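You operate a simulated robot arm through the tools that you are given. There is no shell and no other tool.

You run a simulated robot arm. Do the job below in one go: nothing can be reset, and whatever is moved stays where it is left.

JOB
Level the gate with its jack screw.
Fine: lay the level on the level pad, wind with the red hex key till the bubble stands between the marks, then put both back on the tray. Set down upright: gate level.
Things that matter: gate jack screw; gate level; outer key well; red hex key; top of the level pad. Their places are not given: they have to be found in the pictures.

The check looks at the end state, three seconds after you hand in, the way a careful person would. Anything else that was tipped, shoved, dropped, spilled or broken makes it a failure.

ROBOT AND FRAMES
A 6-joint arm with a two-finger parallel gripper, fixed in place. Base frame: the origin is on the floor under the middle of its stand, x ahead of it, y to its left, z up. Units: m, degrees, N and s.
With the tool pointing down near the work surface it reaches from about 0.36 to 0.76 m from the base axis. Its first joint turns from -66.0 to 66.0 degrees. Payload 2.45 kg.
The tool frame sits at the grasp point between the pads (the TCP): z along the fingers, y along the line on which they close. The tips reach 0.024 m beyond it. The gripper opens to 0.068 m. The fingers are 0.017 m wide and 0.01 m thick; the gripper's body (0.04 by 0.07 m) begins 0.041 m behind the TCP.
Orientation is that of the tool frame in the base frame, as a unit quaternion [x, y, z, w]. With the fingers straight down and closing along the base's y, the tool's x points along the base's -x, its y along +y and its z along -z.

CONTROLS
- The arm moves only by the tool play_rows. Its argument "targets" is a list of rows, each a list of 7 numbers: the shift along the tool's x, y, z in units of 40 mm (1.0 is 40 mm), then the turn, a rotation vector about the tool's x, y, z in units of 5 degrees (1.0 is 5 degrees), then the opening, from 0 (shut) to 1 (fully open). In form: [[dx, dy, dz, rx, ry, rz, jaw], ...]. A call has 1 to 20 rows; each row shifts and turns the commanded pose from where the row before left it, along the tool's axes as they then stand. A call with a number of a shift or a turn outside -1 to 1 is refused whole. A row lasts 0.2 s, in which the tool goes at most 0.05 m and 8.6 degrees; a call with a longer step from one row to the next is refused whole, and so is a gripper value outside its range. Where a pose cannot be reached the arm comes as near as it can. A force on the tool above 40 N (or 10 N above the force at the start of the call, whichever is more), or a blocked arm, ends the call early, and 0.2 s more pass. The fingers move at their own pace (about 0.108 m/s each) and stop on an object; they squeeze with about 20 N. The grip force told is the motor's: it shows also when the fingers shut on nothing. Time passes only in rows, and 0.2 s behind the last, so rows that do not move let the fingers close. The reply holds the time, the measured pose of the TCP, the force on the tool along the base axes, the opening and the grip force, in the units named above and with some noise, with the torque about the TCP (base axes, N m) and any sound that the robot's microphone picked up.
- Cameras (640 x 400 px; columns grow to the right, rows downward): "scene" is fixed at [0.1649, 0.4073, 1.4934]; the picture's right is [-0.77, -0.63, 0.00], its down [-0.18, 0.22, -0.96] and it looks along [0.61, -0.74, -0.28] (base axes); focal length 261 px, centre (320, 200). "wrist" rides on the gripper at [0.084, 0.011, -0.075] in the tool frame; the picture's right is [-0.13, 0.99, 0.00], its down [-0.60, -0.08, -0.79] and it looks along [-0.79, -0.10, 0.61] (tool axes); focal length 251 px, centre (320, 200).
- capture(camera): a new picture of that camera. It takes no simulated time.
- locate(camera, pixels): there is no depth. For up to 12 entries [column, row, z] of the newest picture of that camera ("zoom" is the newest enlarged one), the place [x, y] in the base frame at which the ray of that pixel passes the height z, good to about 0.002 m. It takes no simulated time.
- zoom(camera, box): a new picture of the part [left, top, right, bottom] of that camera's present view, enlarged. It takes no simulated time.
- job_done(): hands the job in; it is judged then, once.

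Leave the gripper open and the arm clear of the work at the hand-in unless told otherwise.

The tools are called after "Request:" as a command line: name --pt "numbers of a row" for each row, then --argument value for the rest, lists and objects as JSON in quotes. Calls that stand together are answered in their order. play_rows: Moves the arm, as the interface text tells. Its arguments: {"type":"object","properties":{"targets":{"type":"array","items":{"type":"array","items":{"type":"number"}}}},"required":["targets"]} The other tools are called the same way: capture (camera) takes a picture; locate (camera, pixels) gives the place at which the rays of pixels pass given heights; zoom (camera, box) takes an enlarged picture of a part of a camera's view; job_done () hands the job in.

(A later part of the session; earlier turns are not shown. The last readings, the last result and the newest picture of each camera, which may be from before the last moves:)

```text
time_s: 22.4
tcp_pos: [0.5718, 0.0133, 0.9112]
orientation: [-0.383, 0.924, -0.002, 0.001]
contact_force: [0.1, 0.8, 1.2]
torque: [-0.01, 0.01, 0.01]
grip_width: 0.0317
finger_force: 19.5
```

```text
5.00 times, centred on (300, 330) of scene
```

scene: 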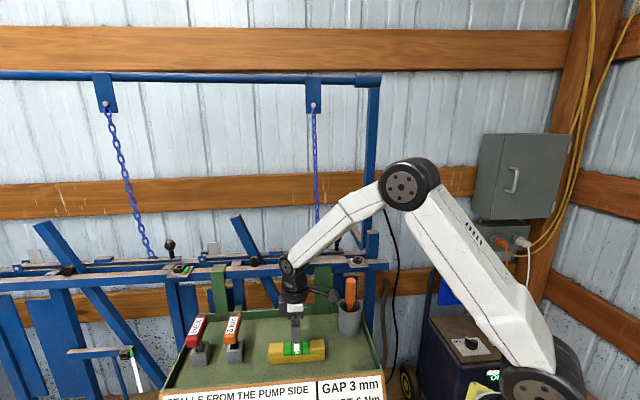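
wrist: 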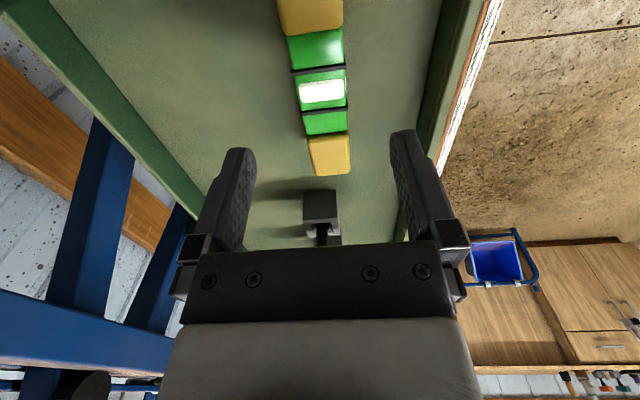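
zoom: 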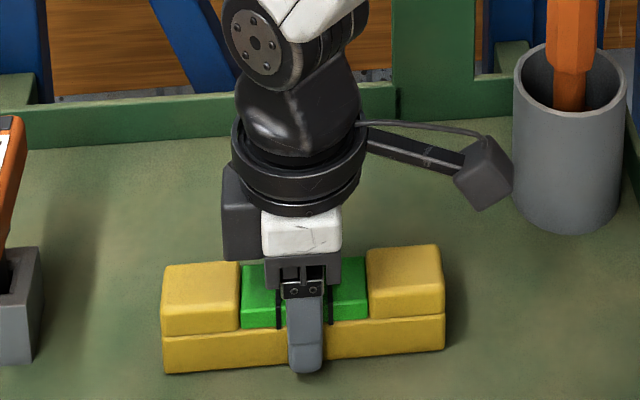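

Gripped (width 0.0317 m, 19.5 N). I lift it straight up to z≈1.15, well above the cup's tool, then check.

Request:
play_rows --pt "0 0 -0.3 0 0 0 0.2" --pt "0 0 -0.7 0 0 0 0.2" --pt "0 0 -1 0 0 0 0.2" --pt "0 0 -1 0 0 0 0.2" --pt "0 0 -1 0 0 0 0.2" --pt "0 0 -1 0 0 0 0.2" --pt "0 0 -1 0 0 0 0.2" --pt "0 0 0 0 0 0 0.2"

Request:
capture --camera "scene"

Request:
capture --camera "wrist"

```text
time_s: 24.2
tcp_pos: [0.5711, 0.0117, 1.1512]
orientation: [-0.383, 0.924, -0.003, 0.0]
contact_force: [0.7, 0.2, 0.0]
torque: [-0.02, 0.02, -0.03]
grip_width: 0.0137
finger_force: 0.1
```

```text
taken
```

scene: 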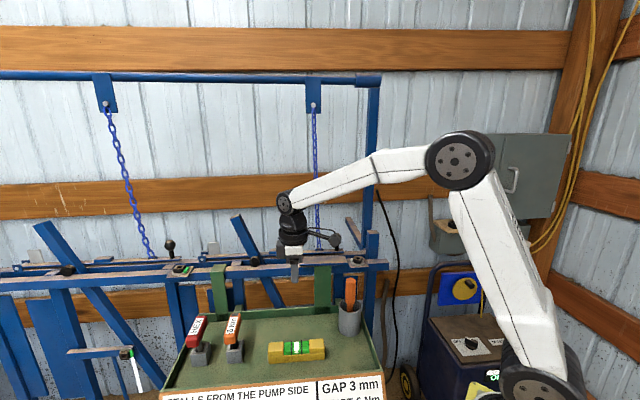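

```text
taken
```

wrist: 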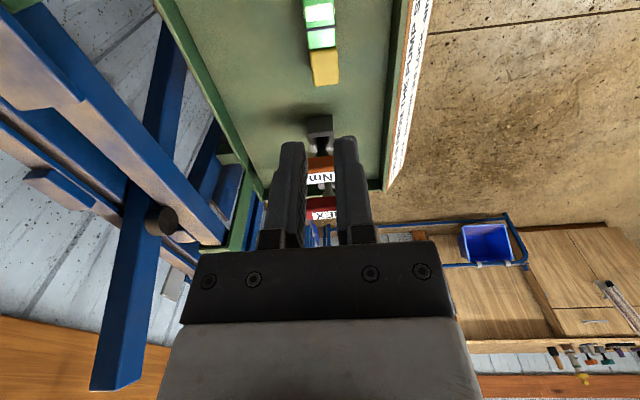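

The fingers closed to 0.0137 m: the level slipped out. It appears to be still on the tray at (297,350). I enlarge to check that it is upright and unmoved.

Request:
zoom --camera "scene" --box '[250, 290, 350, 370]'

Request:
zoom --camera "wrist" --box '[240, 0, 400, 120]'

```text
5.00 times, centred on (300, 330) of scene
```

zoom: 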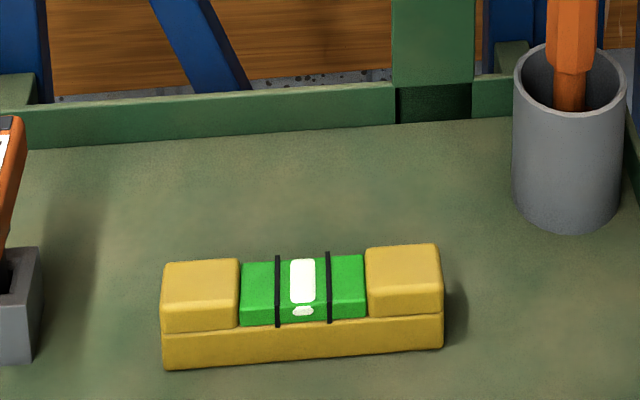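

```text
3.33 times, centred on (320, 60) of wrist
```

zoom: 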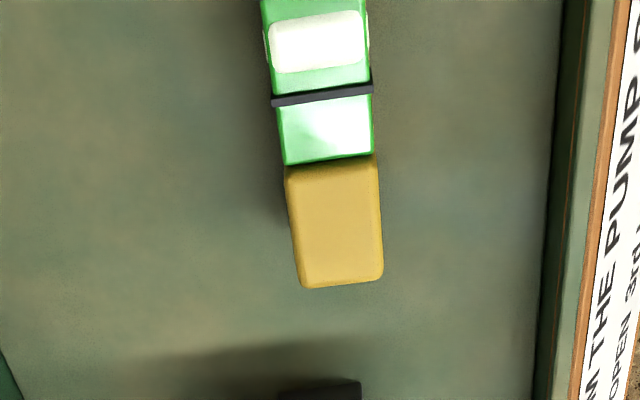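

The level is unharmed and where it was. I go down again, a bit lower (TCP z≈0.906), close fully, and lift only a few millimetres slowly to test the grip.

Request:
play_rows --pt "0 0 0 0 0 0 1" --pt "0 0 0 0 0 0 1" --pt "0 0 1 0 0 0 1" --pt "0 0 1 0 0 0 1" --pt "0 0 1 0 0 0 1" --pt "0 0 1 0 0 0 1" --pt "0 0 1 0 0 0 1" --pt "0 0 0.8 0 0 0 1" --pt "0 0 0.3 0 0 0 1" --pt "0 0 0 0 0 0 1"

Request:
play_rows --pt "0 0 0 0 0 0 0" --pt "0 0 0 0 0 0 0" --pt "0 0 0 0 0 0 0" --pt "0 0 0 0 0 0 0" --pt "0 0 0 0 0 0 0"

Request:
play_rows --pt "0 0 -0.05 0 0 0 0" --pt "0 0 -0.05 0 0 0 0" --pt "0 0 -0.05 0 0 0 0" --pt "0 0 -0.05 0 0 0 0" --pt "0 0 0 0 0 0 0"

Request:
zoom --camera "scene" --box '[250, 290, 350, 370]'

```text
time_s: 26.4
tcp_pos: [0.5722, 0.0119, 0.9074]
orientation: [-0.383, 0.924, -0.002, 0.0]
contact_force: [-0.3, -0.2, -0.2]
torque: [-0.01, -0.01, 0.02]
grip_width: 0.0678
finger_force: 0.0
```

```text
time_s: 27.6
tcp_pos: [0.5717, 0.0137, 0.9069]
orientation: [-0.383, 0.924, -0.001, 0.002]
contact_force: [1.4, 0.2, -0.7]
torque: [0.02, -0.07, 0.0]
grip_width: 0.0318
finger_force: 19.6
```

```text
time_s: 28.8
tcp_pos: [0.572, 0.013, 0.9162]
orientation: [-0.383, 0.924, -0.001, 0.0]
contact_force: [0.1, -0.1, -2.3]
torque: [0.01, 0.05, 0.0]
grip_width: 0.032
finger_force: 20.1
```

```text
5.00 times, centred on (300, 330) of scene
```

zoom: 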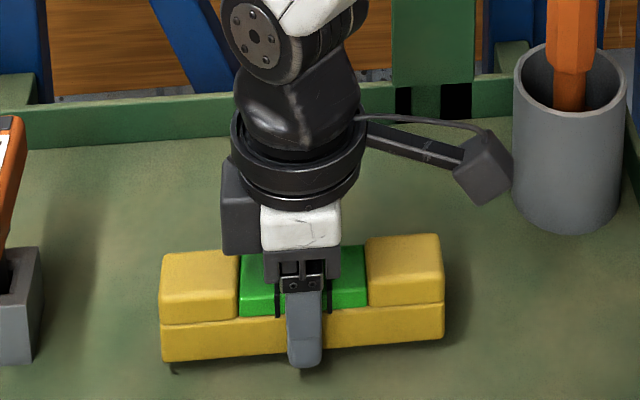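

It now lifts (−2.3 N load, width 0.032 m). I raise it gently in growing steps, checking the grip.

Request:
play_rows --pt "0 0 -0.1 0 0 0 0" --pt "0 0 -0.2 0 0 0 0" --pt "0 0 -0.3 0 0 0 0" --pt "0 0 -0.4 0 0 0 0" --pt "0 0 -0.4 0 0 0 0" --pt "0 0 -0.3 0 0 0 0" --pt "0 0 -0.2 0 0 0 0" --pt "0 0 0 0 0 0 0"

Request:
zoom --camera "scene" --box '[240, 270, 360, 370]'

```text
time_s: 30.6
tcp_pos: [0.5725, 0.0135, 0.9914]
orientation: [-0.383, 0.924, -0.001, 0.001]
contact_force: [-0.6, -0.7, -2.3]
torque: [0.0, 0.04, 0.02]
grip_width: 0.0316
finger_force: 20.1
```

```text
4.00 times, centred on (300, 320) of scene
```

zoom: 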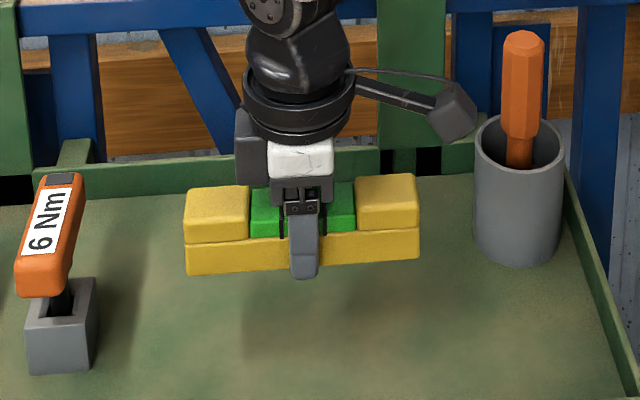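

Held firmly and level. I raise it further to z≈1.16.

Request:
play_rows --pt "0 0 -0.2 0 0 0 0" --pt "0 0 -0.4 0 0 0 0" --pt "0 0 -0.5 0 0 0 0" --pt "0 0 -0.6 0 0 0 0" --pt "0 0 -0.6 0 0 0 0" --pt "0 0 -0.6 0 0 0 0" --pt "0 0 -0.6 0 0 0 0" --pt "0 0 -0.4 0 0 0 0" --pt "0 0 -0.2 0 0 0 0" --pt "0 0 0 0 0 0 0"

Request:
capture --camera "scene"

```text
time_s: 32.8
tcp_pos: [0.5712, 0.0135, 1.1564]
orientation: [-0.382, 0.924, -0.002, 0.002]
contact_force: [-0.1, 0.1, -2.3]
torque: [0.0, -0.01, 0.01]
grip_width: 0.0318
finger_force: 20.2
```

```text
taken
```

scene: 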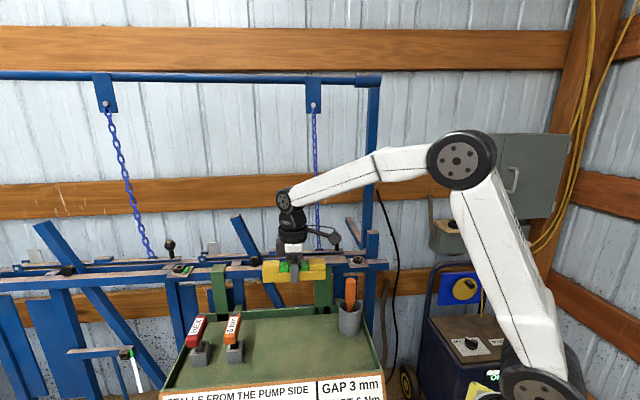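

I carry it sideways to above the pad at (0.631,-0.174), staying at z≈1.156.

Request:
play_rows --pt "0.141 -0.273 0 0 0 0 0" --pt "0.282 -0.546 0 0 0 0 0" --pt "0.282 -0.546 0 0 0 0 0" --pt "0.282 -0.546 0 0 0 0 0" --pt "0.282 -0.546 0 0 0 0 0" --pt "0.282 -0.546 0 0 0 0 0" --pt "0.282 -0.546 0 0 0 0 0" --pt "0.282 -0.546 0 0 0 0 0" --pt "0.141 -0.273 0 0 0 0 0" --pt "0 0 0 0 0 0 0"

Request:
capture --camera "scene"

Request:
zoom --camera "scene" --box '[270, 210, 390, 290]'

Request:
capture --camera "wrist"

```text
time_s: 35.0
tcp_pos: [0.6291, -0.1733, 1.1553]
orientation: [-0.383, 0.924, 0.0, 0.001]
contact_force: [-0.4, 0.2, -1.5]
torque: [-0.02, -0.02, -0.01]
grip_width: 0.0319
finger_force: 20.5
```

```text
taken
```

scene: 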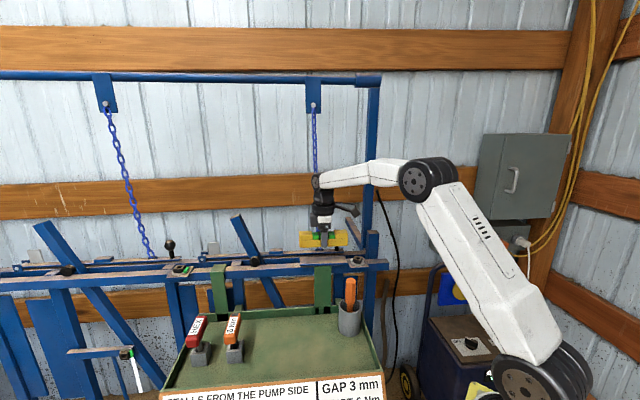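

```text
5.00 times, centred on (330, 250) of scene
```

zoom: 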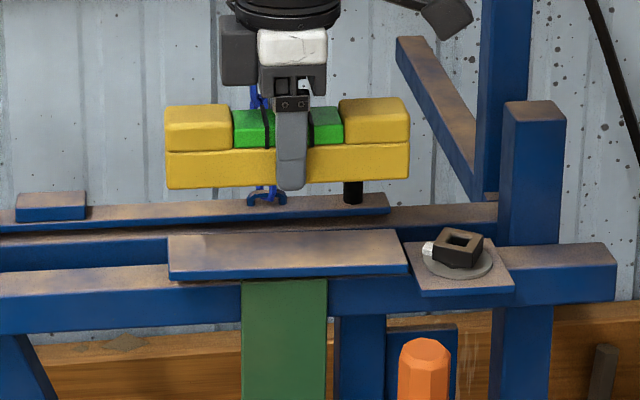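

```text
taken
```

wrist: 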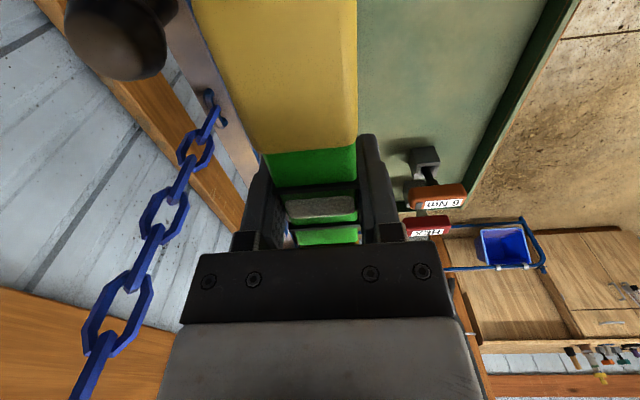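

The level hovers over the pad. I compare the level's lower front edge with the pad's front edge in base coordinates.

Request:
locate --camera "zoom" --pixels '[[168, 189, 1.128], [408, 178, 1.128], [170, 266, 1.078], [407, 262, 1.078], [168, 238, 1.078], [393, 231, 1.078], [459, 241, 1.085], [459, 268, 1.06], [353, 195, 1.07], [534, 103, 1.15]]'

```text
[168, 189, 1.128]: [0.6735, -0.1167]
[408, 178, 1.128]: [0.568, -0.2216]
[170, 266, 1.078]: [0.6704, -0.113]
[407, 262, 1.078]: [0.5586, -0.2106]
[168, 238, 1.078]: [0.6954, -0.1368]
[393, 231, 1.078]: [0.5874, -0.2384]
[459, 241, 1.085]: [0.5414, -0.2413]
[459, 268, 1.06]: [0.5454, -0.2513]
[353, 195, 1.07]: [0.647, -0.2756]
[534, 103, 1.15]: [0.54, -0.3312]
```

The level is roughly over the pad (maybe 3 mm toward the back). I lower it to about 1 cm above the pad and look again.

Request:
play_rows --pt "0 0 0.3 0 0 0 0" --pt "0 0 0.35 0 0 0 0" --pt "0 0 0.25 0 0 0 0" --pt "0 0 0 0 0 0 0"

Request:
zoom --camera "scene" --box '[285, 220, 375, 280]'

Request:
capture --camera "wrist"

```text
time_s: 36.0
tcp_pos: [0.6314, -0.1731, 1.1187]
orientation: [-0.383, 0.924, -0.001, 0.001]
contact_force: [0.8, 0.9, -1.5]
torque: [0.01, -0.01, -0.01]
grip_width: 0.0317
finger_force: 20.0
```

```text
6.67 times, centred on (330, 250) of scene
```

zoom: 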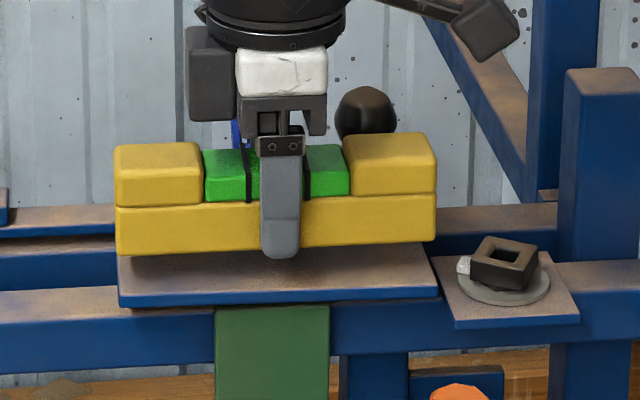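

```text
taken
```

wrist: 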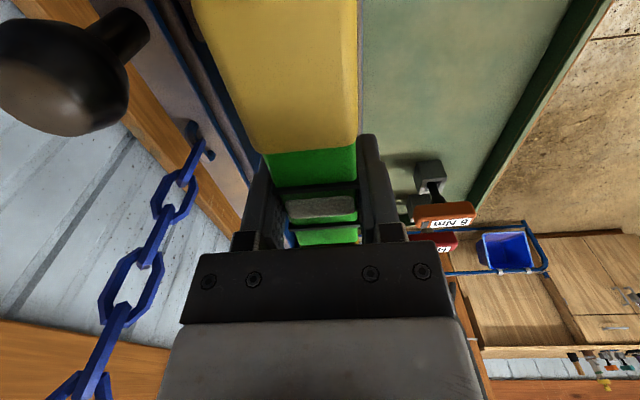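

The pad's screw end is lower (tilt ~2°). I lower another 10 mm and check how much of the pad shows in front of the level.

Request:
play_rows --pt "0 0 0.12 0 0 0 0" --pt "0 0 0.13 0 0 0 0" --pt "0 0 0 0 0 0 0"

Request:
zoom --camera "scene" --box '[290, 235, 362, 280]'

```text
time_s: 36.8
tcp_pos: [0.63, -0.175, 1.1101]
orientation: [-0.383, 0.924, -0.001, 0.001]
contact_force: [0.5, 0.0, -1.7]
torque: [0.02, -0.01, -0.02]
grip_width: 0.032
finger_force: 19.8
```

```text
8.89 times, centred on (326, 258) of scene
```

zoom: 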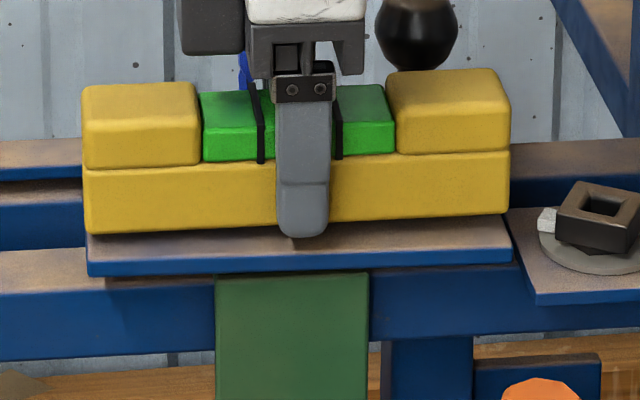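

Looks well placed. I lower in 2 mm steps, watching the vertical force for contact.

Request:
play_rows --pt "0 0 0.05 0 0 0 0" --pt "0 0 0.05 0 0 0 0" --pt "0 0 0 0 0 0 0"

Request:
zoom --camera "scene" --box '[290, 235, 362, 280]'

```text
time_s: 37.6
tcp_pos: [0.6316, -0.1741, 1.1061]
orientation: [-0.382, 0.924, -0.002, 0.002]
contact_force: [-1.0, -0.6, -0.6]
torque: [0.07, -0.02, 0.03]
grip_width: 0.0316
finger_force: 19.8
```

```text
8.89 times, centred on (326, 258) of scene
```

zoom: 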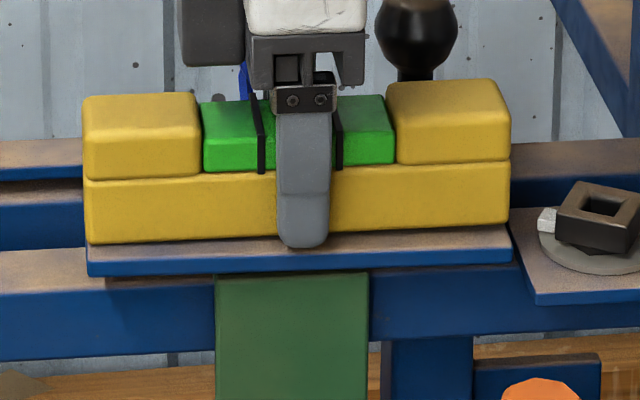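

Nearly touching. Another 2 mm at a time, reading the force.

Request:
play_rows --pt "0 0 0.05 0 0 0 0" --pt "0 0 0 0 0 0 0" --pt "0 0 0 0 0 0 0"

Request:
zoom --camera "scene" --box '[290, 235, 362, 280]'

```text
time_s: 38.4
tcp_pos: [0.6305, -0.1752, 1.1044]
orientation: [-0.383, 0.924, -0.002, 0.002]
contact_force: [-0.3, -1.3, 7.0]
torque: [0.49, -0.38, -0.03]
grip_width: 0.0319
finger_force: 19.7
```

```text
8.89 times, centred on (326, 258) of scene
```

zoom: 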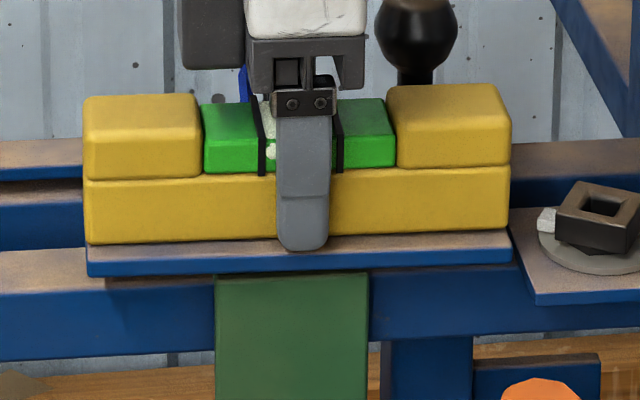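

Contact at 7 N at the far end (pad z≈1.077 there). The level sits about 5 mm too far back, so I lift 3 mm, shift 5 mm toward the robot side and lower again.

Request:
play_rows --pt "0 0 -0.1 0 0 0 0" --pt "0 0.06 0 0 0 0 0" --pt "0 0.06 0 0 0 0 0" --pt "0 0 0 0 0 0 0" --pt "0 0 0.05 0 0 0 0" --pt "0 0 0.03 0 0 0 0" --pt "0 0 0 0 0 0 0"

Request:
zoom --camera "scene" --box '[290, 235, 362, 280]'

```text
time_s: 40.0
tcp_pos: [0.6282, -0.1701, 1.1044]
orientation: [-0.383, 0.924, -0.001, 0.002]
contact_force: [-0.1, 0.5, 0.3]
torque: [0.1, -0.05, 0.03]
grip_width: 0.0319
finger_force: 19.6
```

```text
8.89 times, centred on (326, 258) of scene
```

zoom: 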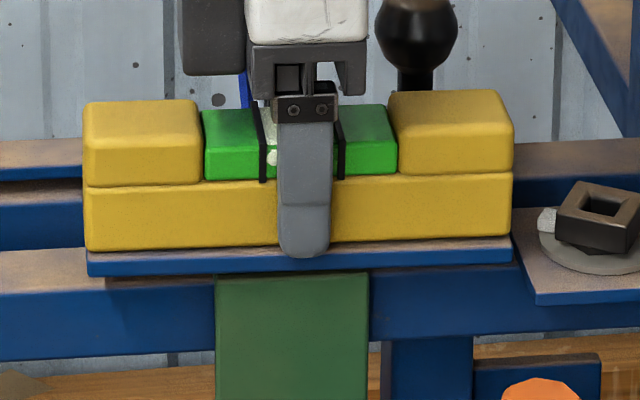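

Now well centred on the pad. I lower 1 mm more, then open the fingers moderately (to about 0.05 m, keeping clear of the knob behind).

Request:
play_rows --pt "0 0 0.025 0 0 0 0" --pt "0 0 0 0 0 0 0" --pt "0 0 0 0 0 0 0.6" --pt "0 0 0 0 0 0 0.7" --pt "0 0 0 0 0 0 0.75" --pt "0 0 0 0 0 0 0.75"

Request:
zoom --camera "scene" --box '[290, 235, 362, 280]'

```text
time_s: 41.4
tcp_pos: [0.6282, -0.1709, 1.1046]
orientation: [-0.383, 0.924, -0.001, 0.001]
contact_force: [-0.5, -0.8, -0.5]
torque: [0.0, 0.0, -0.01]
grip_width: 0.0514
finger_force: 0.1
```

```text
8.89 times, centred on (326, 258) of scene
```

zoom: 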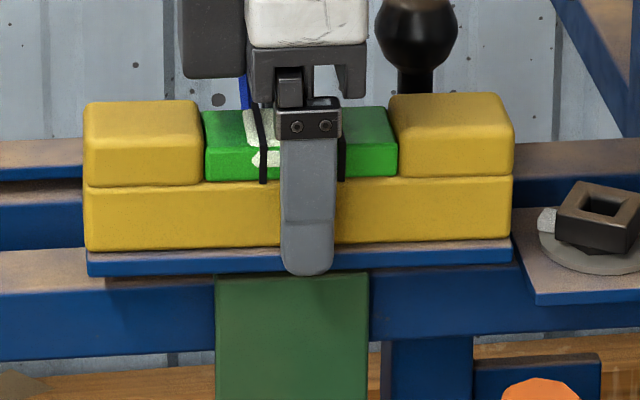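

The level lies on the pad, and the bubble stands left at about (258,145), across the left mark: the far end is high. I withdraw straight up.

Request:
play_rows --pt "0 0 -0.3 0 0 0 0.75" --pt "0 0 -0.6 0 0 0 0.75" --pt "0 0 -0.8 0 0 0 0.75" --pt "0 0 -0.8 0 0 0 0.75" --pt "0 0 0 0 0 0 0.75"

Request:
zoom --camera "scene" --box '[290, 235, 362, 280]'

Request:
capture --camera "wrist"

```text
time_s: 42.6
tcp_pos: [0.6266, -0.1711, 1.2028]
orientation: [-0.382, 0.924, -0.001, 0.002]
contact_force: [-0.2, 0.0, -0.1]
torque: [0.01, -0.02, 0.0]
grip_width: 0.0512
finger_force: 0.1
```

```text
8.89 times, centred on (326, 258) of scene
```

zoom: 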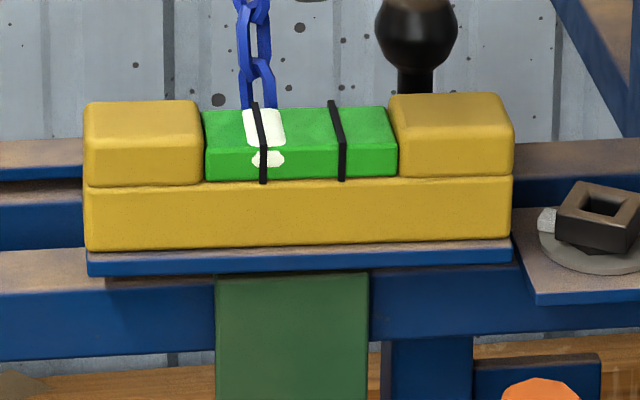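

```text
taken
```

wrist: 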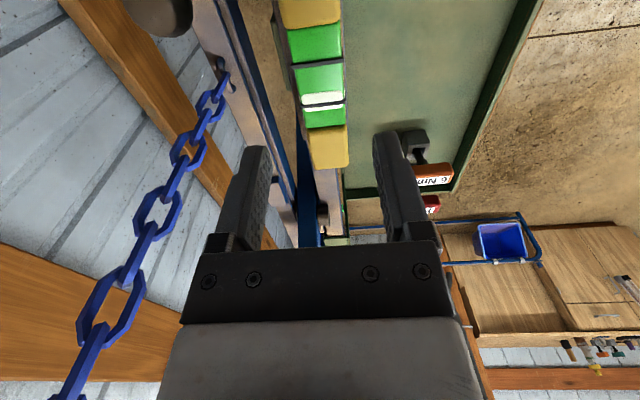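

The bubble sits right on the left mark; it has to go toward the screw end. Now I fetch the red key: first move clear over the tray and turn the wrist to close across the key's handle.

Request:
play_rows --pt "-0.571 0.73 0 0 0 0 1" --pt "-0.571 0.73 0 0 0 0 1" --pt "-0.571 0.73 0 0 0 0 1" --pt "-0.571 0.73 0 0 0 0 1" --pt "-0.571 0.73 0 0 0 0 1" --pt "-0.571 0.73 0 0 0 0 1" --pt "0 0 0 0 0 1 1" --pt "0 0 0 0 0 1 1" --pt "0 0 0 0 0 1 1" --pt "0 0 0 0 0 1 1" --pt "0 0 0 0 0 1 1" --pt "0 0 0 0 0 1 1" --pt "0 0 0 0 0 1 1" --pt "0 0 0 0 0 1 1" --pt "0 0 0 0 0 1 1" --pt "0 0 0 0 0 1 1"

Request:
play_rows --pt "0 0 0 0 0 1 1" --pt "0 0 0 0 0 1 1" --pt "0 0 0 0 0 1 1" --pt "0 0 0 0 0 1 1" --pt "0 0 0 0 0 1 1" --pt "0 0 0 0 0 1 1" --pt "0 0 0 0 0 1 1" --pt "0 0 0 0 0 1 1" --pt "-0.097 0.857 0 0 0 0 1" --pt "-0.097 0.857 0 0 0 0 1" --pt "-0.097 0.857 0 0 0 0 1" --pt "-0.097 0.857 0 0 0 0 1" --pt "0 0 0 0 0 0 1"

Request:
capture --camera "wrist"

Request:
capture --camera "scene"

```text
time_s: 46.0
tcp_pos: [0.6003, 0.0505, 1.2041]
orientation: [0.045, 0.999, 0.0, 0.002]
contact_force: [0.4, -0.1, 0.1]
torque: [0.02, 0.01, 0.06]
grip_width: 0.0678
finger_force: 0.0
```

```text
time_s: 48.8
tcp_pos: [0.7085, 0.1369, 1.2034]
orientation: [0.382, 0.924, -0.001, 0.001]
contact_force: [0.6, 0.2, 0.1]
torque: [-0.01, -0.02, -0.03]
grip_width: 0.0677
finger_force: 0.1
```

```text
taken
```

wrist: 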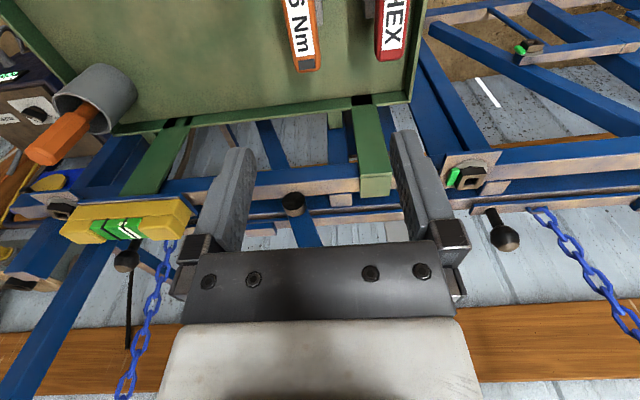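

```text
taken
```

scene: 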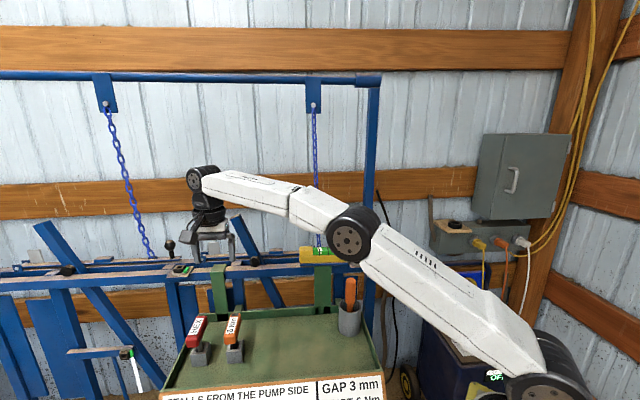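

Elbow is well stretched but not at its limit. I lower to z≈1.08 (tips above the handles' 0.995) and move the last 7 cm over the HEX handle.

Request:
play_rows --pt "0 0 0.8 0 0 0 1" --pt "0 0 0.8 0 0 0 1" --pt "0 0 0.8 0 0 0 1" --pt "0 0 0.6 0 0 0 1" --pt "-0.1 0.84 0 0 0 0 1" --pt "-0.1 0.84 0 0 0 0 1" --pt "0 0 0 0 0 0 1"

Request:
capture --camera "wrist"

Request:
zoom --camera "scene" --box '[150, 270, 270, 370]'

```text
time_s: 50.4
tcp_pos: [0.7433, 0.1679, 1.0828]
orientation: [0.382, 0.924, -0.001, 0.001]
contact_force: [0.5, 0.0, 0.2]
torque: [-0.03, -0.05, 0.0]
grip_width: 0.0679
finger_force: 0.0
out of reach, approached as far as the arm can: row 6
```

```text
taken
```

wrist: 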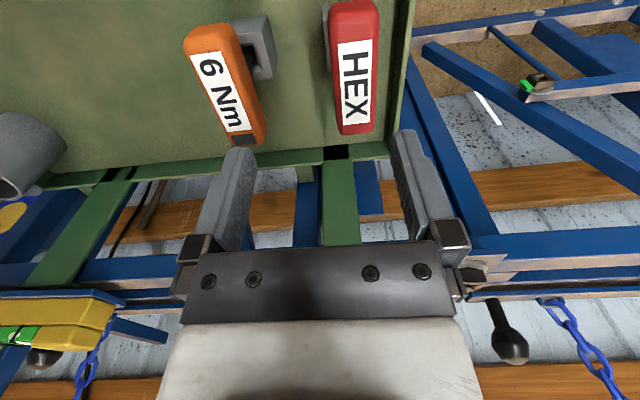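

```text
4.00 times, centred on (210, 320) of scene
```

zoom: 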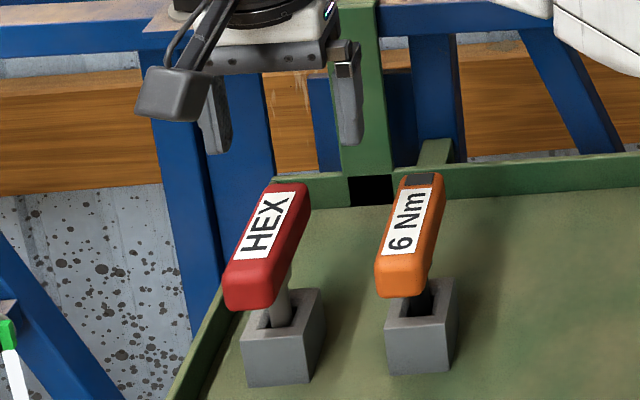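

The tool pointing straight down reaches only to radius ≈0.762 m at this height; the handle is at ≈0.783 m. Reach may grow lower down, so I test at z≈1.035 (tips still above the handles).

Request:
play_rows --pt "0 0 0.6 0 0 0 1" --pt "0 0 0.6 0 0 0 1" --pt "0 0 0 0 0 0 1"

```text
time_s: 51.2
tcp_pos: [0.7423, 0.1675, 1.0325]
orientation: [0.383, 0.924, 0.0, 0.001]
contact_force: [-1.0, 0.4, -0.7]
torque: [0.0, 0.03, 0.02]
grip_width: 0.068
finger_force: 0.1
```

The commanded pose follows the reached one. I try a further small lateral step here.

Request:
play_rows --pt "0 0.2 0 0 0 0 1" --pt "0 0.2 0 0 0 0 1" --pt "0 0.2 0 0 0 0 1" --pt "0 0 0 0 0 0 1"

```text
time_s: 52.2
tcp_pos: [0.7461, 0.1815, 1.0329]
orientation: [0.382, 0.924, -0.001, 0.003]
contact_force: [-0.2, 0.0, 0.4]
torque: [0.01, 0.0, -0.02]
grip_width: 0.0679
finger_force: 0.2
out of reach, approached as far as the arm can: row 2, 3
```

Limit here is r≈0.768. The handle can be gripped with the tool tilted about the finger-closing axis (pads stay flat on the handle). From the last wrist picture I refine the handle: label centre (355,82), label ends (355,40)/(356,124).

Request:
locate --camera "wrist" --pixels '[[355, 82, 0.995], [355, 40, 0.995], [356, 124, 0.995], [331, 85, 0.99], [378, 80, 0.99], [355, 4, 0.99], [357, 133, 0.99]]'

Request:
zoom --camera "wrist" --box '[270, 0, 430, 100]'

```text
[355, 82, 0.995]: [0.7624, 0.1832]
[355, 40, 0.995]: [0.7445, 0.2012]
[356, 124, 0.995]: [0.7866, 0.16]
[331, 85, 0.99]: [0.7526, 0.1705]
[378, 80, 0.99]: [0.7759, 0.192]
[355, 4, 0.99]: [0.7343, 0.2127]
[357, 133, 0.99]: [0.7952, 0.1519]
```

```text
4.00 times, centred on (350, 50) of wrist
```

zoom: 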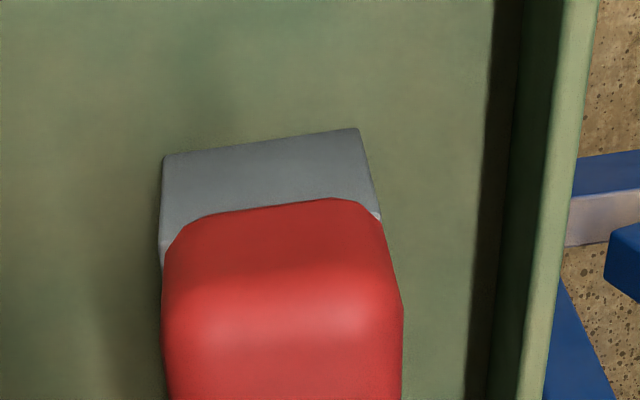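

I tilt the tool 20° about its closing axis (wrist comes inward) and shift over the handle centre at about (0.763,0.181).

Request:
play_rows --pt "0 0 0 0 -1 0 1" --pt "0 0 0 0 -1 0 1" --pt "0 0 0 0 -1 0 1" --pt "0 0 0 0 -1 0 1" --pt "0 0 0 0 0 0 1" --pt "-0.289 0.29 0.105 0 0 0 1" --pt "0 0 0 0 0 0 1"

Request:
capture --camera "wrist"

Request:
zoom --camera "scene" --box '[150, 270, 270, 370]'

```text
time_s: 53.8
tcp_pos: [0.7606, 0.1805, 1.0323]
orientation: [0.376, 0.91, -0.066, 0.162]
contact_force: [-0.1, 0.1, 0.5]
torque: [0.03, 0.01, -0.01]
grip_width: 0.0683
finger_force: 0.0
```

```text
taken
```

wrist: 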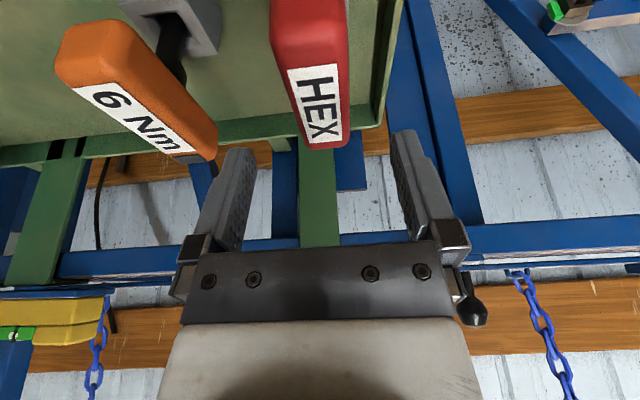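

```text
4.00 times, centred on (210, 320) of scene
```

zoom: 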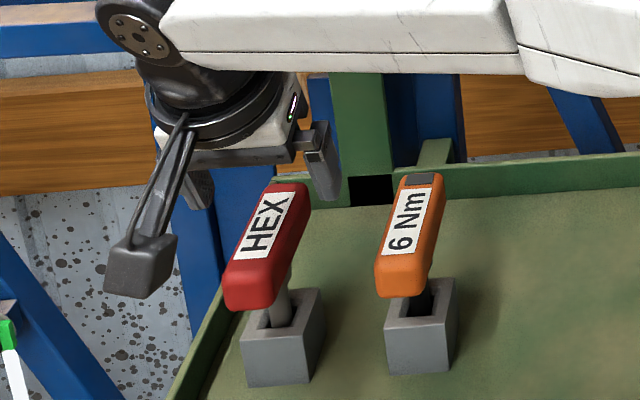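

Reached without a limit. I verify the handle's place again from this close view: label centre about (318,104), handle sides at (278,60)/(345,60).

Request:
locate --camera "wrist" --pixels '[[318, 104, 0.995], [312, 67, 0.995], [326, 141, 0.995], [283, 80, 0.99], [345, 75, 0.99]]'

```text
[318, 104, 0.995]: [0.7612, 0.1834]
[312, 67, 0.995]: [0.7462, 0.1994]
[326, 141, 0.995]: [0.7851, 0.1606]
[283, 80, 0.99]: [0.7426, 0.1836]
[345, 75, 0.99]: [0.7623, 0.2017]
```

Handle centre confirmed at s-offset +2.5 mm. I descend along the vertical 51 mm to z≈0.981 and close on the handle.

Request:
play_rows --pt "0 0.06 0 0 0 0 1" --pt "0.2193 0 0.6028 0 0 0 1" --pt "0.2193 0 0.6028 0 0 0 1" --pt "0 0 0 0 0 0 1"

Request:
zoom --camera "scene" --box '[150, 270, 270, 370]'

```text
time_s: 54.8
tcp_pos: [0.7634, 0.1822, 0.981]
orientation: [0.376, 0.91, -0.066, 0.162]
contact_force: [0.5, 0.5, -0.1]
torque: [0.0, 0.02, 0.0]
grip_width: 0.068
finger_force: 0.1
```

```text
4.00 times, centred on (210, 320) of scene
```

zoom: 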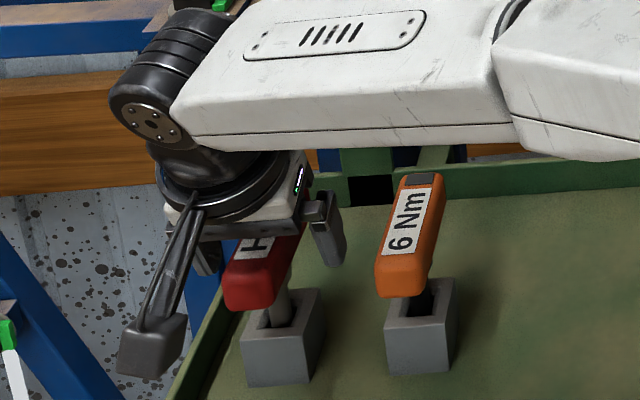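

Fingers are either side of the handle. Now I close fully and wait for the grip.

Request:
play_rows --pt "0 0 0 0 0 0 0.4" --pt "0 0 0 0 0 0 0" --pt "0 0 0 0 0 0 0" --pt "0 0 0 0 0 0 0" --pt "0 0 0 0 0 0 0"

Request:
capture --camera "wrist"

Request:
zoom --camera "scene" --box '[150, 270, 270, 370]'

```text
time_s: 56.0
tcp_pos: [0.7623, 0.1817, 0.9821]
orientation: [0.377, 0.91, -0.067, 0.162]
contact_force: [0.2, -1.3, -0.4]
torque: [0.01, 0.06, -0.01]
grip_width: 0.0295
finger_force: 20.2
```

```text
taken
```

wrist: 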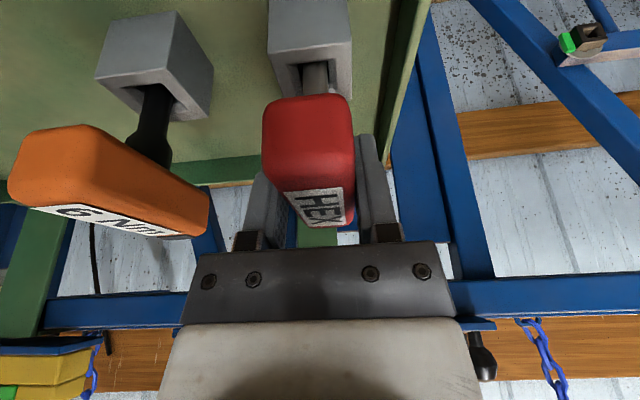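

```text
4.00 times, centred on (210, 320) of scene
```

zoom: 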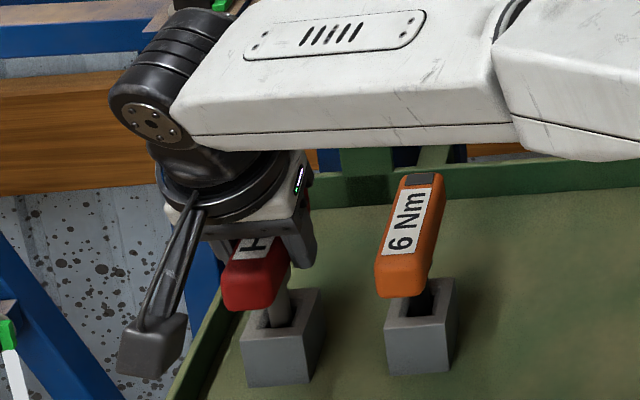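

Gripped (0.0295 m, 20 N). I lift gently straight up 70 mm and look at the shaft.

Request:
play_rows --pt "-0.043 0 -0.118 0 0 0 0" --pt "-0.043 0 -0.118 0 0 0 0" --pt "-0.086 0 -0.235 0 0 0 0" --pt "-0.1 0 -0.275 0 0 0 0" --pt "-0.1 0 -0.275 0 0 0 0" --pt "-0.1 0 -0.275 0 0 0 0" --pt "-0.086 0 -0.235 0 0 0 0" --pt "-0.043 0 -0.118 0 0 0 0" --pt "0 0 0 0 0 0 0"

Request:
capture --camera "wrist"

Request:
zoom --camera "scene" --box '[150, 270, 270, 370]'

```text
time_s: 58.0
tcp_pos: [0.7638, 0.1821, 1.0509]
orientation: [0.376, 0.91, -0.066, 0.163]
contact_force: [-0.5, -0.3, -1.2]
torque: [-0.03, 0.0, 0.0]
grip_width: 0.0298
finger_force: 20.5
```

```text
taken
```

wrist: 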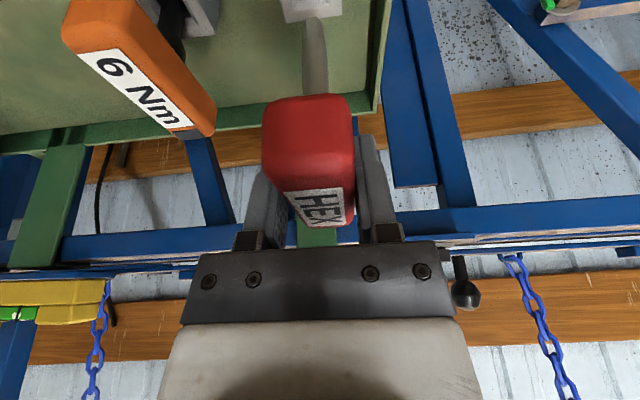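

```text
4.00 times, centred on (210, 320) of scene
```

zoom: 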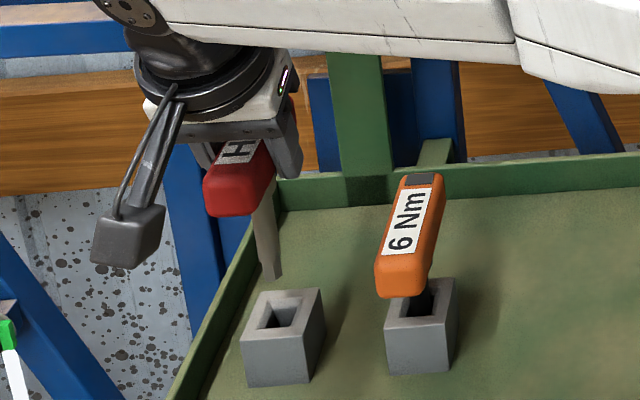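

The key is free of the well. I locate the shaft's tip (scene zoom (272,278)) and the now visible well opening for the later return.

Request:
locate --camera "zoom" --pixels '[[272, 278, 0.94], [272, 278, 0.95], [272, 278, 0.96], [284, 311, 0.92], [257, 328, 0.92], [301, 322, 0.92], [314, 293, 0.92], [273, 297, 0.92], [240, 337, 0.92], [308, 331, 0.92], [322, 290, 0.92], [260, 293, 0.92]]'

Request:
zoom --camera "scene" --box '[175, 310, 225, 350]'

Request:
zoom --camera "wrist" --box '[260, 0, 380, 80]'

```text
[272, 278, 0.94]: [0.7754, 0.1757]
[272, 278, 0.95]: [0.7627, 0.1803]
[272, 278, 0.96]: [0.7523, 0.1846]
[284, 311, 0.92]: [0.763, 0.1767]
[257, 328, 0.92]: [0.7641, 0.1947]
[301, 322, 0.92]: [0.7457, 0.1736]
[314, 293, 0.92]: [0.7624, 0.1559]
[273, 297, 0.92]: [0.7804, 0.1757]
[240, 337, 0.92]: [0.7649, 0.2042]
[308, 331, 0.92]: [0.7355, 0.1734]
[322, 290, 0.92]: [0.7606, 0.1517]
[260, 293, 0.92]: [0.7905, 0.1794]
```

```text
10.00 times, centred on (200, 330) of scene
```

zoom: 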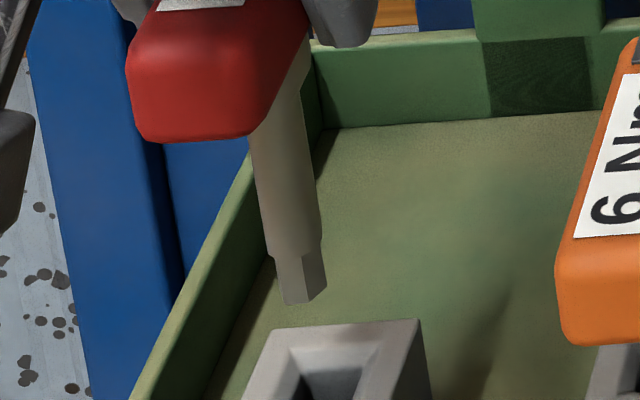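

```text
5.00 times, centred on (320, 40) of wrist
```

zoom: 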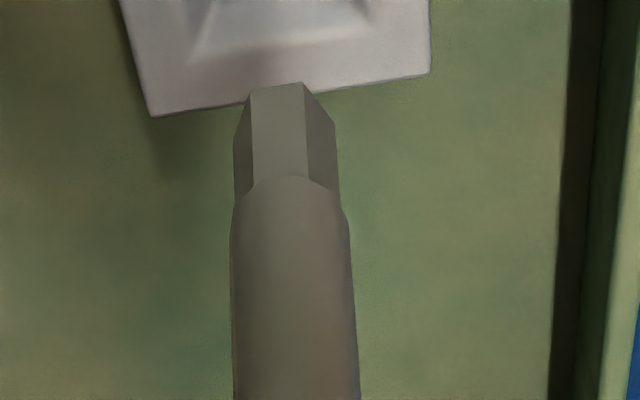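

Tip sits 0.1015 m below the TCP, right under it; it has a short hex end. I carry the key up and inward to about (0.62,0.10,1.25), keeping the same tilt so the key stays vertical.

Request:
play_rows --pt "-0.1 -0.1 -0.3 0 0 0 0" --pt "-0.12 -0.3 -0.55 0 0 0 0" --pt "-0.085 -0.499 -0.634 0 0 0 0" --pt "-0.085 -0.499 -0.634 0 0 0 0" --pt "-0.085 -0.499 -0.634 0 0 0 0" --pt "-0.085 -0.499 -0.634 0 0 0 0" --pt "-0.085 -0.499 -0.634 0 0 0 0" --pt "-0.085 -0.499 -0.634 0 0 0 0" --pt "0.0 -0.3 -0.3 0 0 0 0" --pt "0 0 0 0 0 0 0"

Request:
capture --camera "scene"

```text
time_s: 60.2
tcp_pos: [0.6304, 0.1071, 1.2477]
orientation: [0.377, 0.909, -0.067, 0.162]
contact_force: [0.3, -0.1, -1.7]
torque: [0.03, 0.0, 0.02]
grip_width: 0.0296
finger_force: 20.1
```

```text
taken
```

scene: 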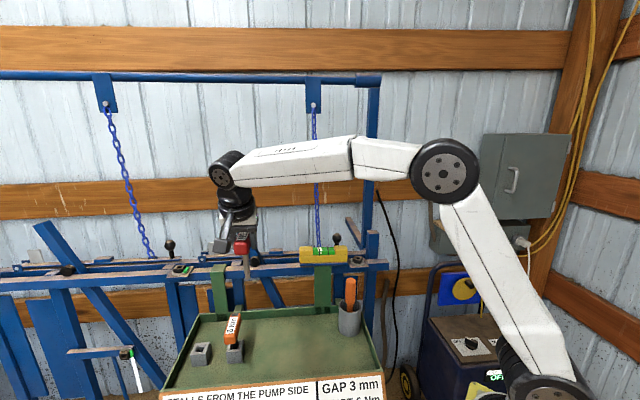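

I move across over the tray to (0.50,-0.15,1.25), in front of the screw, and look.

Request:
play_rows --pt "-0.13 -0.43 0.048 0 0 0 0" --pt "-0.264 -0.855 0.096 0 0 0 0" --pt "-0.264 -0.855 0.096 0 0 0 0" --pt "-0.264 -0.855 0.096 0 0 0 0" --pt "-0.264 -0.855 0.096 0 0 0 0" --pt "-0.264 -0.855 0.096 0 0 0 0" --pt "-0.264 -0.855 0.096 0 0 0 0" --pt "-0.264 -0.855 0.096 0 0 0 0" --pt "-0.13 -0.43 0.048 0 0 0 0" --pt "0 0 0 0 0 0 0"

Request:
capture --camera "wrist"

Request:
zoom --camera "scene" --box '[290, 190, 410, 290]'

```text
time_s: 62.4
tcp_pos: [0.5003, -0.1505, 1.2477]
orientation: [0.376, 0.91, -0.066, 0.162]
contact_force: [-0.4, -0.1, -1.3]
torque: [0.0, 0.0, 0.05]
grip_width: 0.03
finger_force: 19.9
```

```text
taken
```

wrist: 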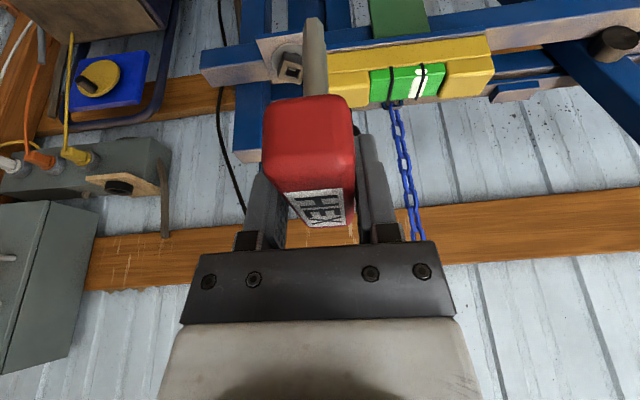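

```text
4.00 times, centred on (350, 240) of scene
```

zoom: 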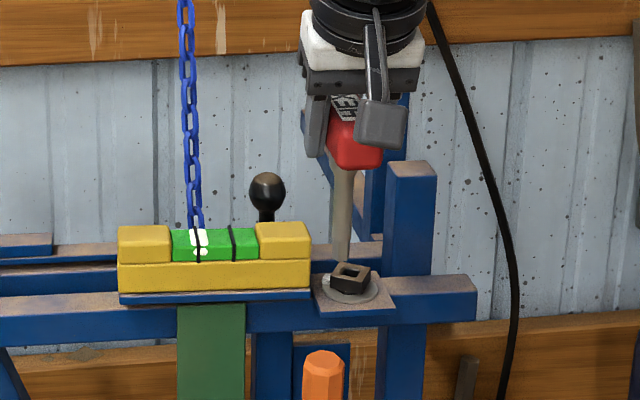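

Both the screw and level show well. I enlarge the screw (around (290,68)) and level in the wrist view to locate the socket from this new viewpoint.

Request:
zoom --camera "wrist" --box '[250, 30, 346, 90]'

Request:
zoom --camera "wrist" --box '[330, 30, 510, 130]'

Request:
zoom --camera "scene" --box '[335, 240, 385, 275]'

```text
6.67 times, centred on (298, 60) of wrist
```

zoom: 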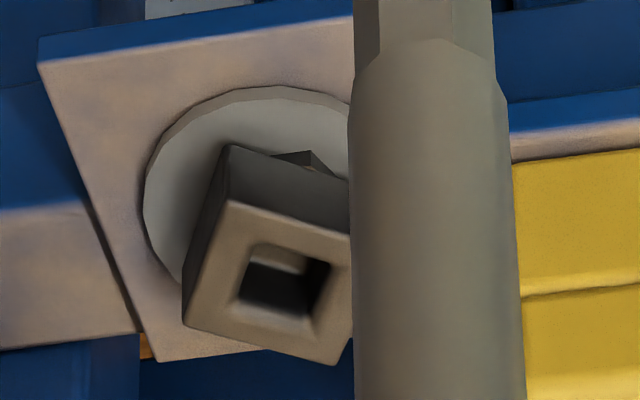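

```text
3.56 times, centred on (420, 80) of wrist
```

zoom: 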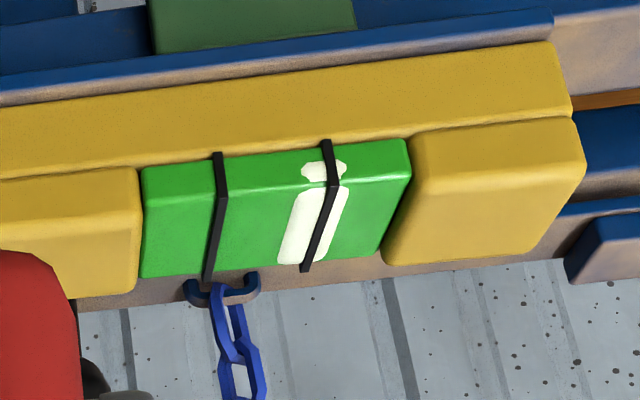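

```text
11.43 times, centred on (360, 258) of scene
```

zoom: 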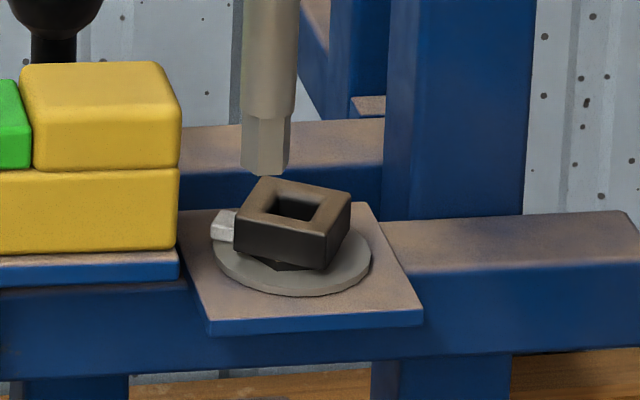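

Hole centre: wrist (292.7,72.0), scene (357.9,258.4). I triangulate again.

Request:
locate --camera "wrist" --pixels '[[292.7, 72.0, 1.07], [292.7, 72.0, 1.075], [292.7, 72.0, 1.08], [292.7, 72.0, 1.085], [292.7, 72.0, 1.09]]'

Request:
locate --camera "zoom" --pixels '[[296, 206, 1.07], [296, 206, 1.075], [296, 206, 1.08], [296, 206, 1.085], [296, 206, 1.09], [265, 170, 1.14], [265, 170, 1.145], [265, 170, 1.15]]'

```text
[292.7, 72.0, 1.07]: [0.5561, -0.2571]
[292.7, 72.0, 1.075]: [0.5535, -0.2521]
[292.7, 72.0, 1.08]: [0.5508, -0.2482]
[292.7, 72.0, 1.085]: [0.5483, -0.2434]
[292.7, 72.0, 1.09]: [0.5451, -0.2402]
```

```text
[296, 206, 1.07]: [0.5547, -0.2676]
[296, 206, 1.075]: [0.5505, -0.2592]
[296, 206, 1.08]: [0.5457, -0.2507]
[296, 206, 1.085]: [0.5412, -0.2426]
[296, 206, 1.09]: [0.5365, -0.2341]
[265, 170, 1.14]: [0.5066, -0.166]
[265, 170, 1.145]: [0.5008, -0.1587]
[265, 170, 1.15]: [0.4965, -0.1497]
```

The hole is at about (0.550,-0.248,1.08). Before moving above it I triangulate the neighbouring post's top: scene (372.5,231), wrist (247,152).

Request:
locate --camera "wrist" --pixels '[[247, 155, 1.13], [247, 155, 1.15], [247, 155, 1.17], [247, 155, 1.19]]'

Request:
locate --camera "scene" --pixels '[[372.5, 232, 1.13], [372.5, 232, 1.15], [372.5, 232, 1.17], [372.5, 232, 1.19]]'

```text
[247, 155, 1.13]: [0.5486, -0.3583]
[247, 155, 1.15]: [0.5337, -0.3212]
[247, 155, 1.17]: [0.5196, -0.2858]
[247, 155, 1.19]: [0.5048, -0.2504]
```

```text
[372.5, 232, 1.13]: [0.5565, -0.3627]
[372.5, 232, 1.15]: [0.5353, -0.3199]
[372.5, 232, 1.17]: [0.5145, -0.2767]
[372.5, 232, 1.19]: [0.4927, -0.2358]
```

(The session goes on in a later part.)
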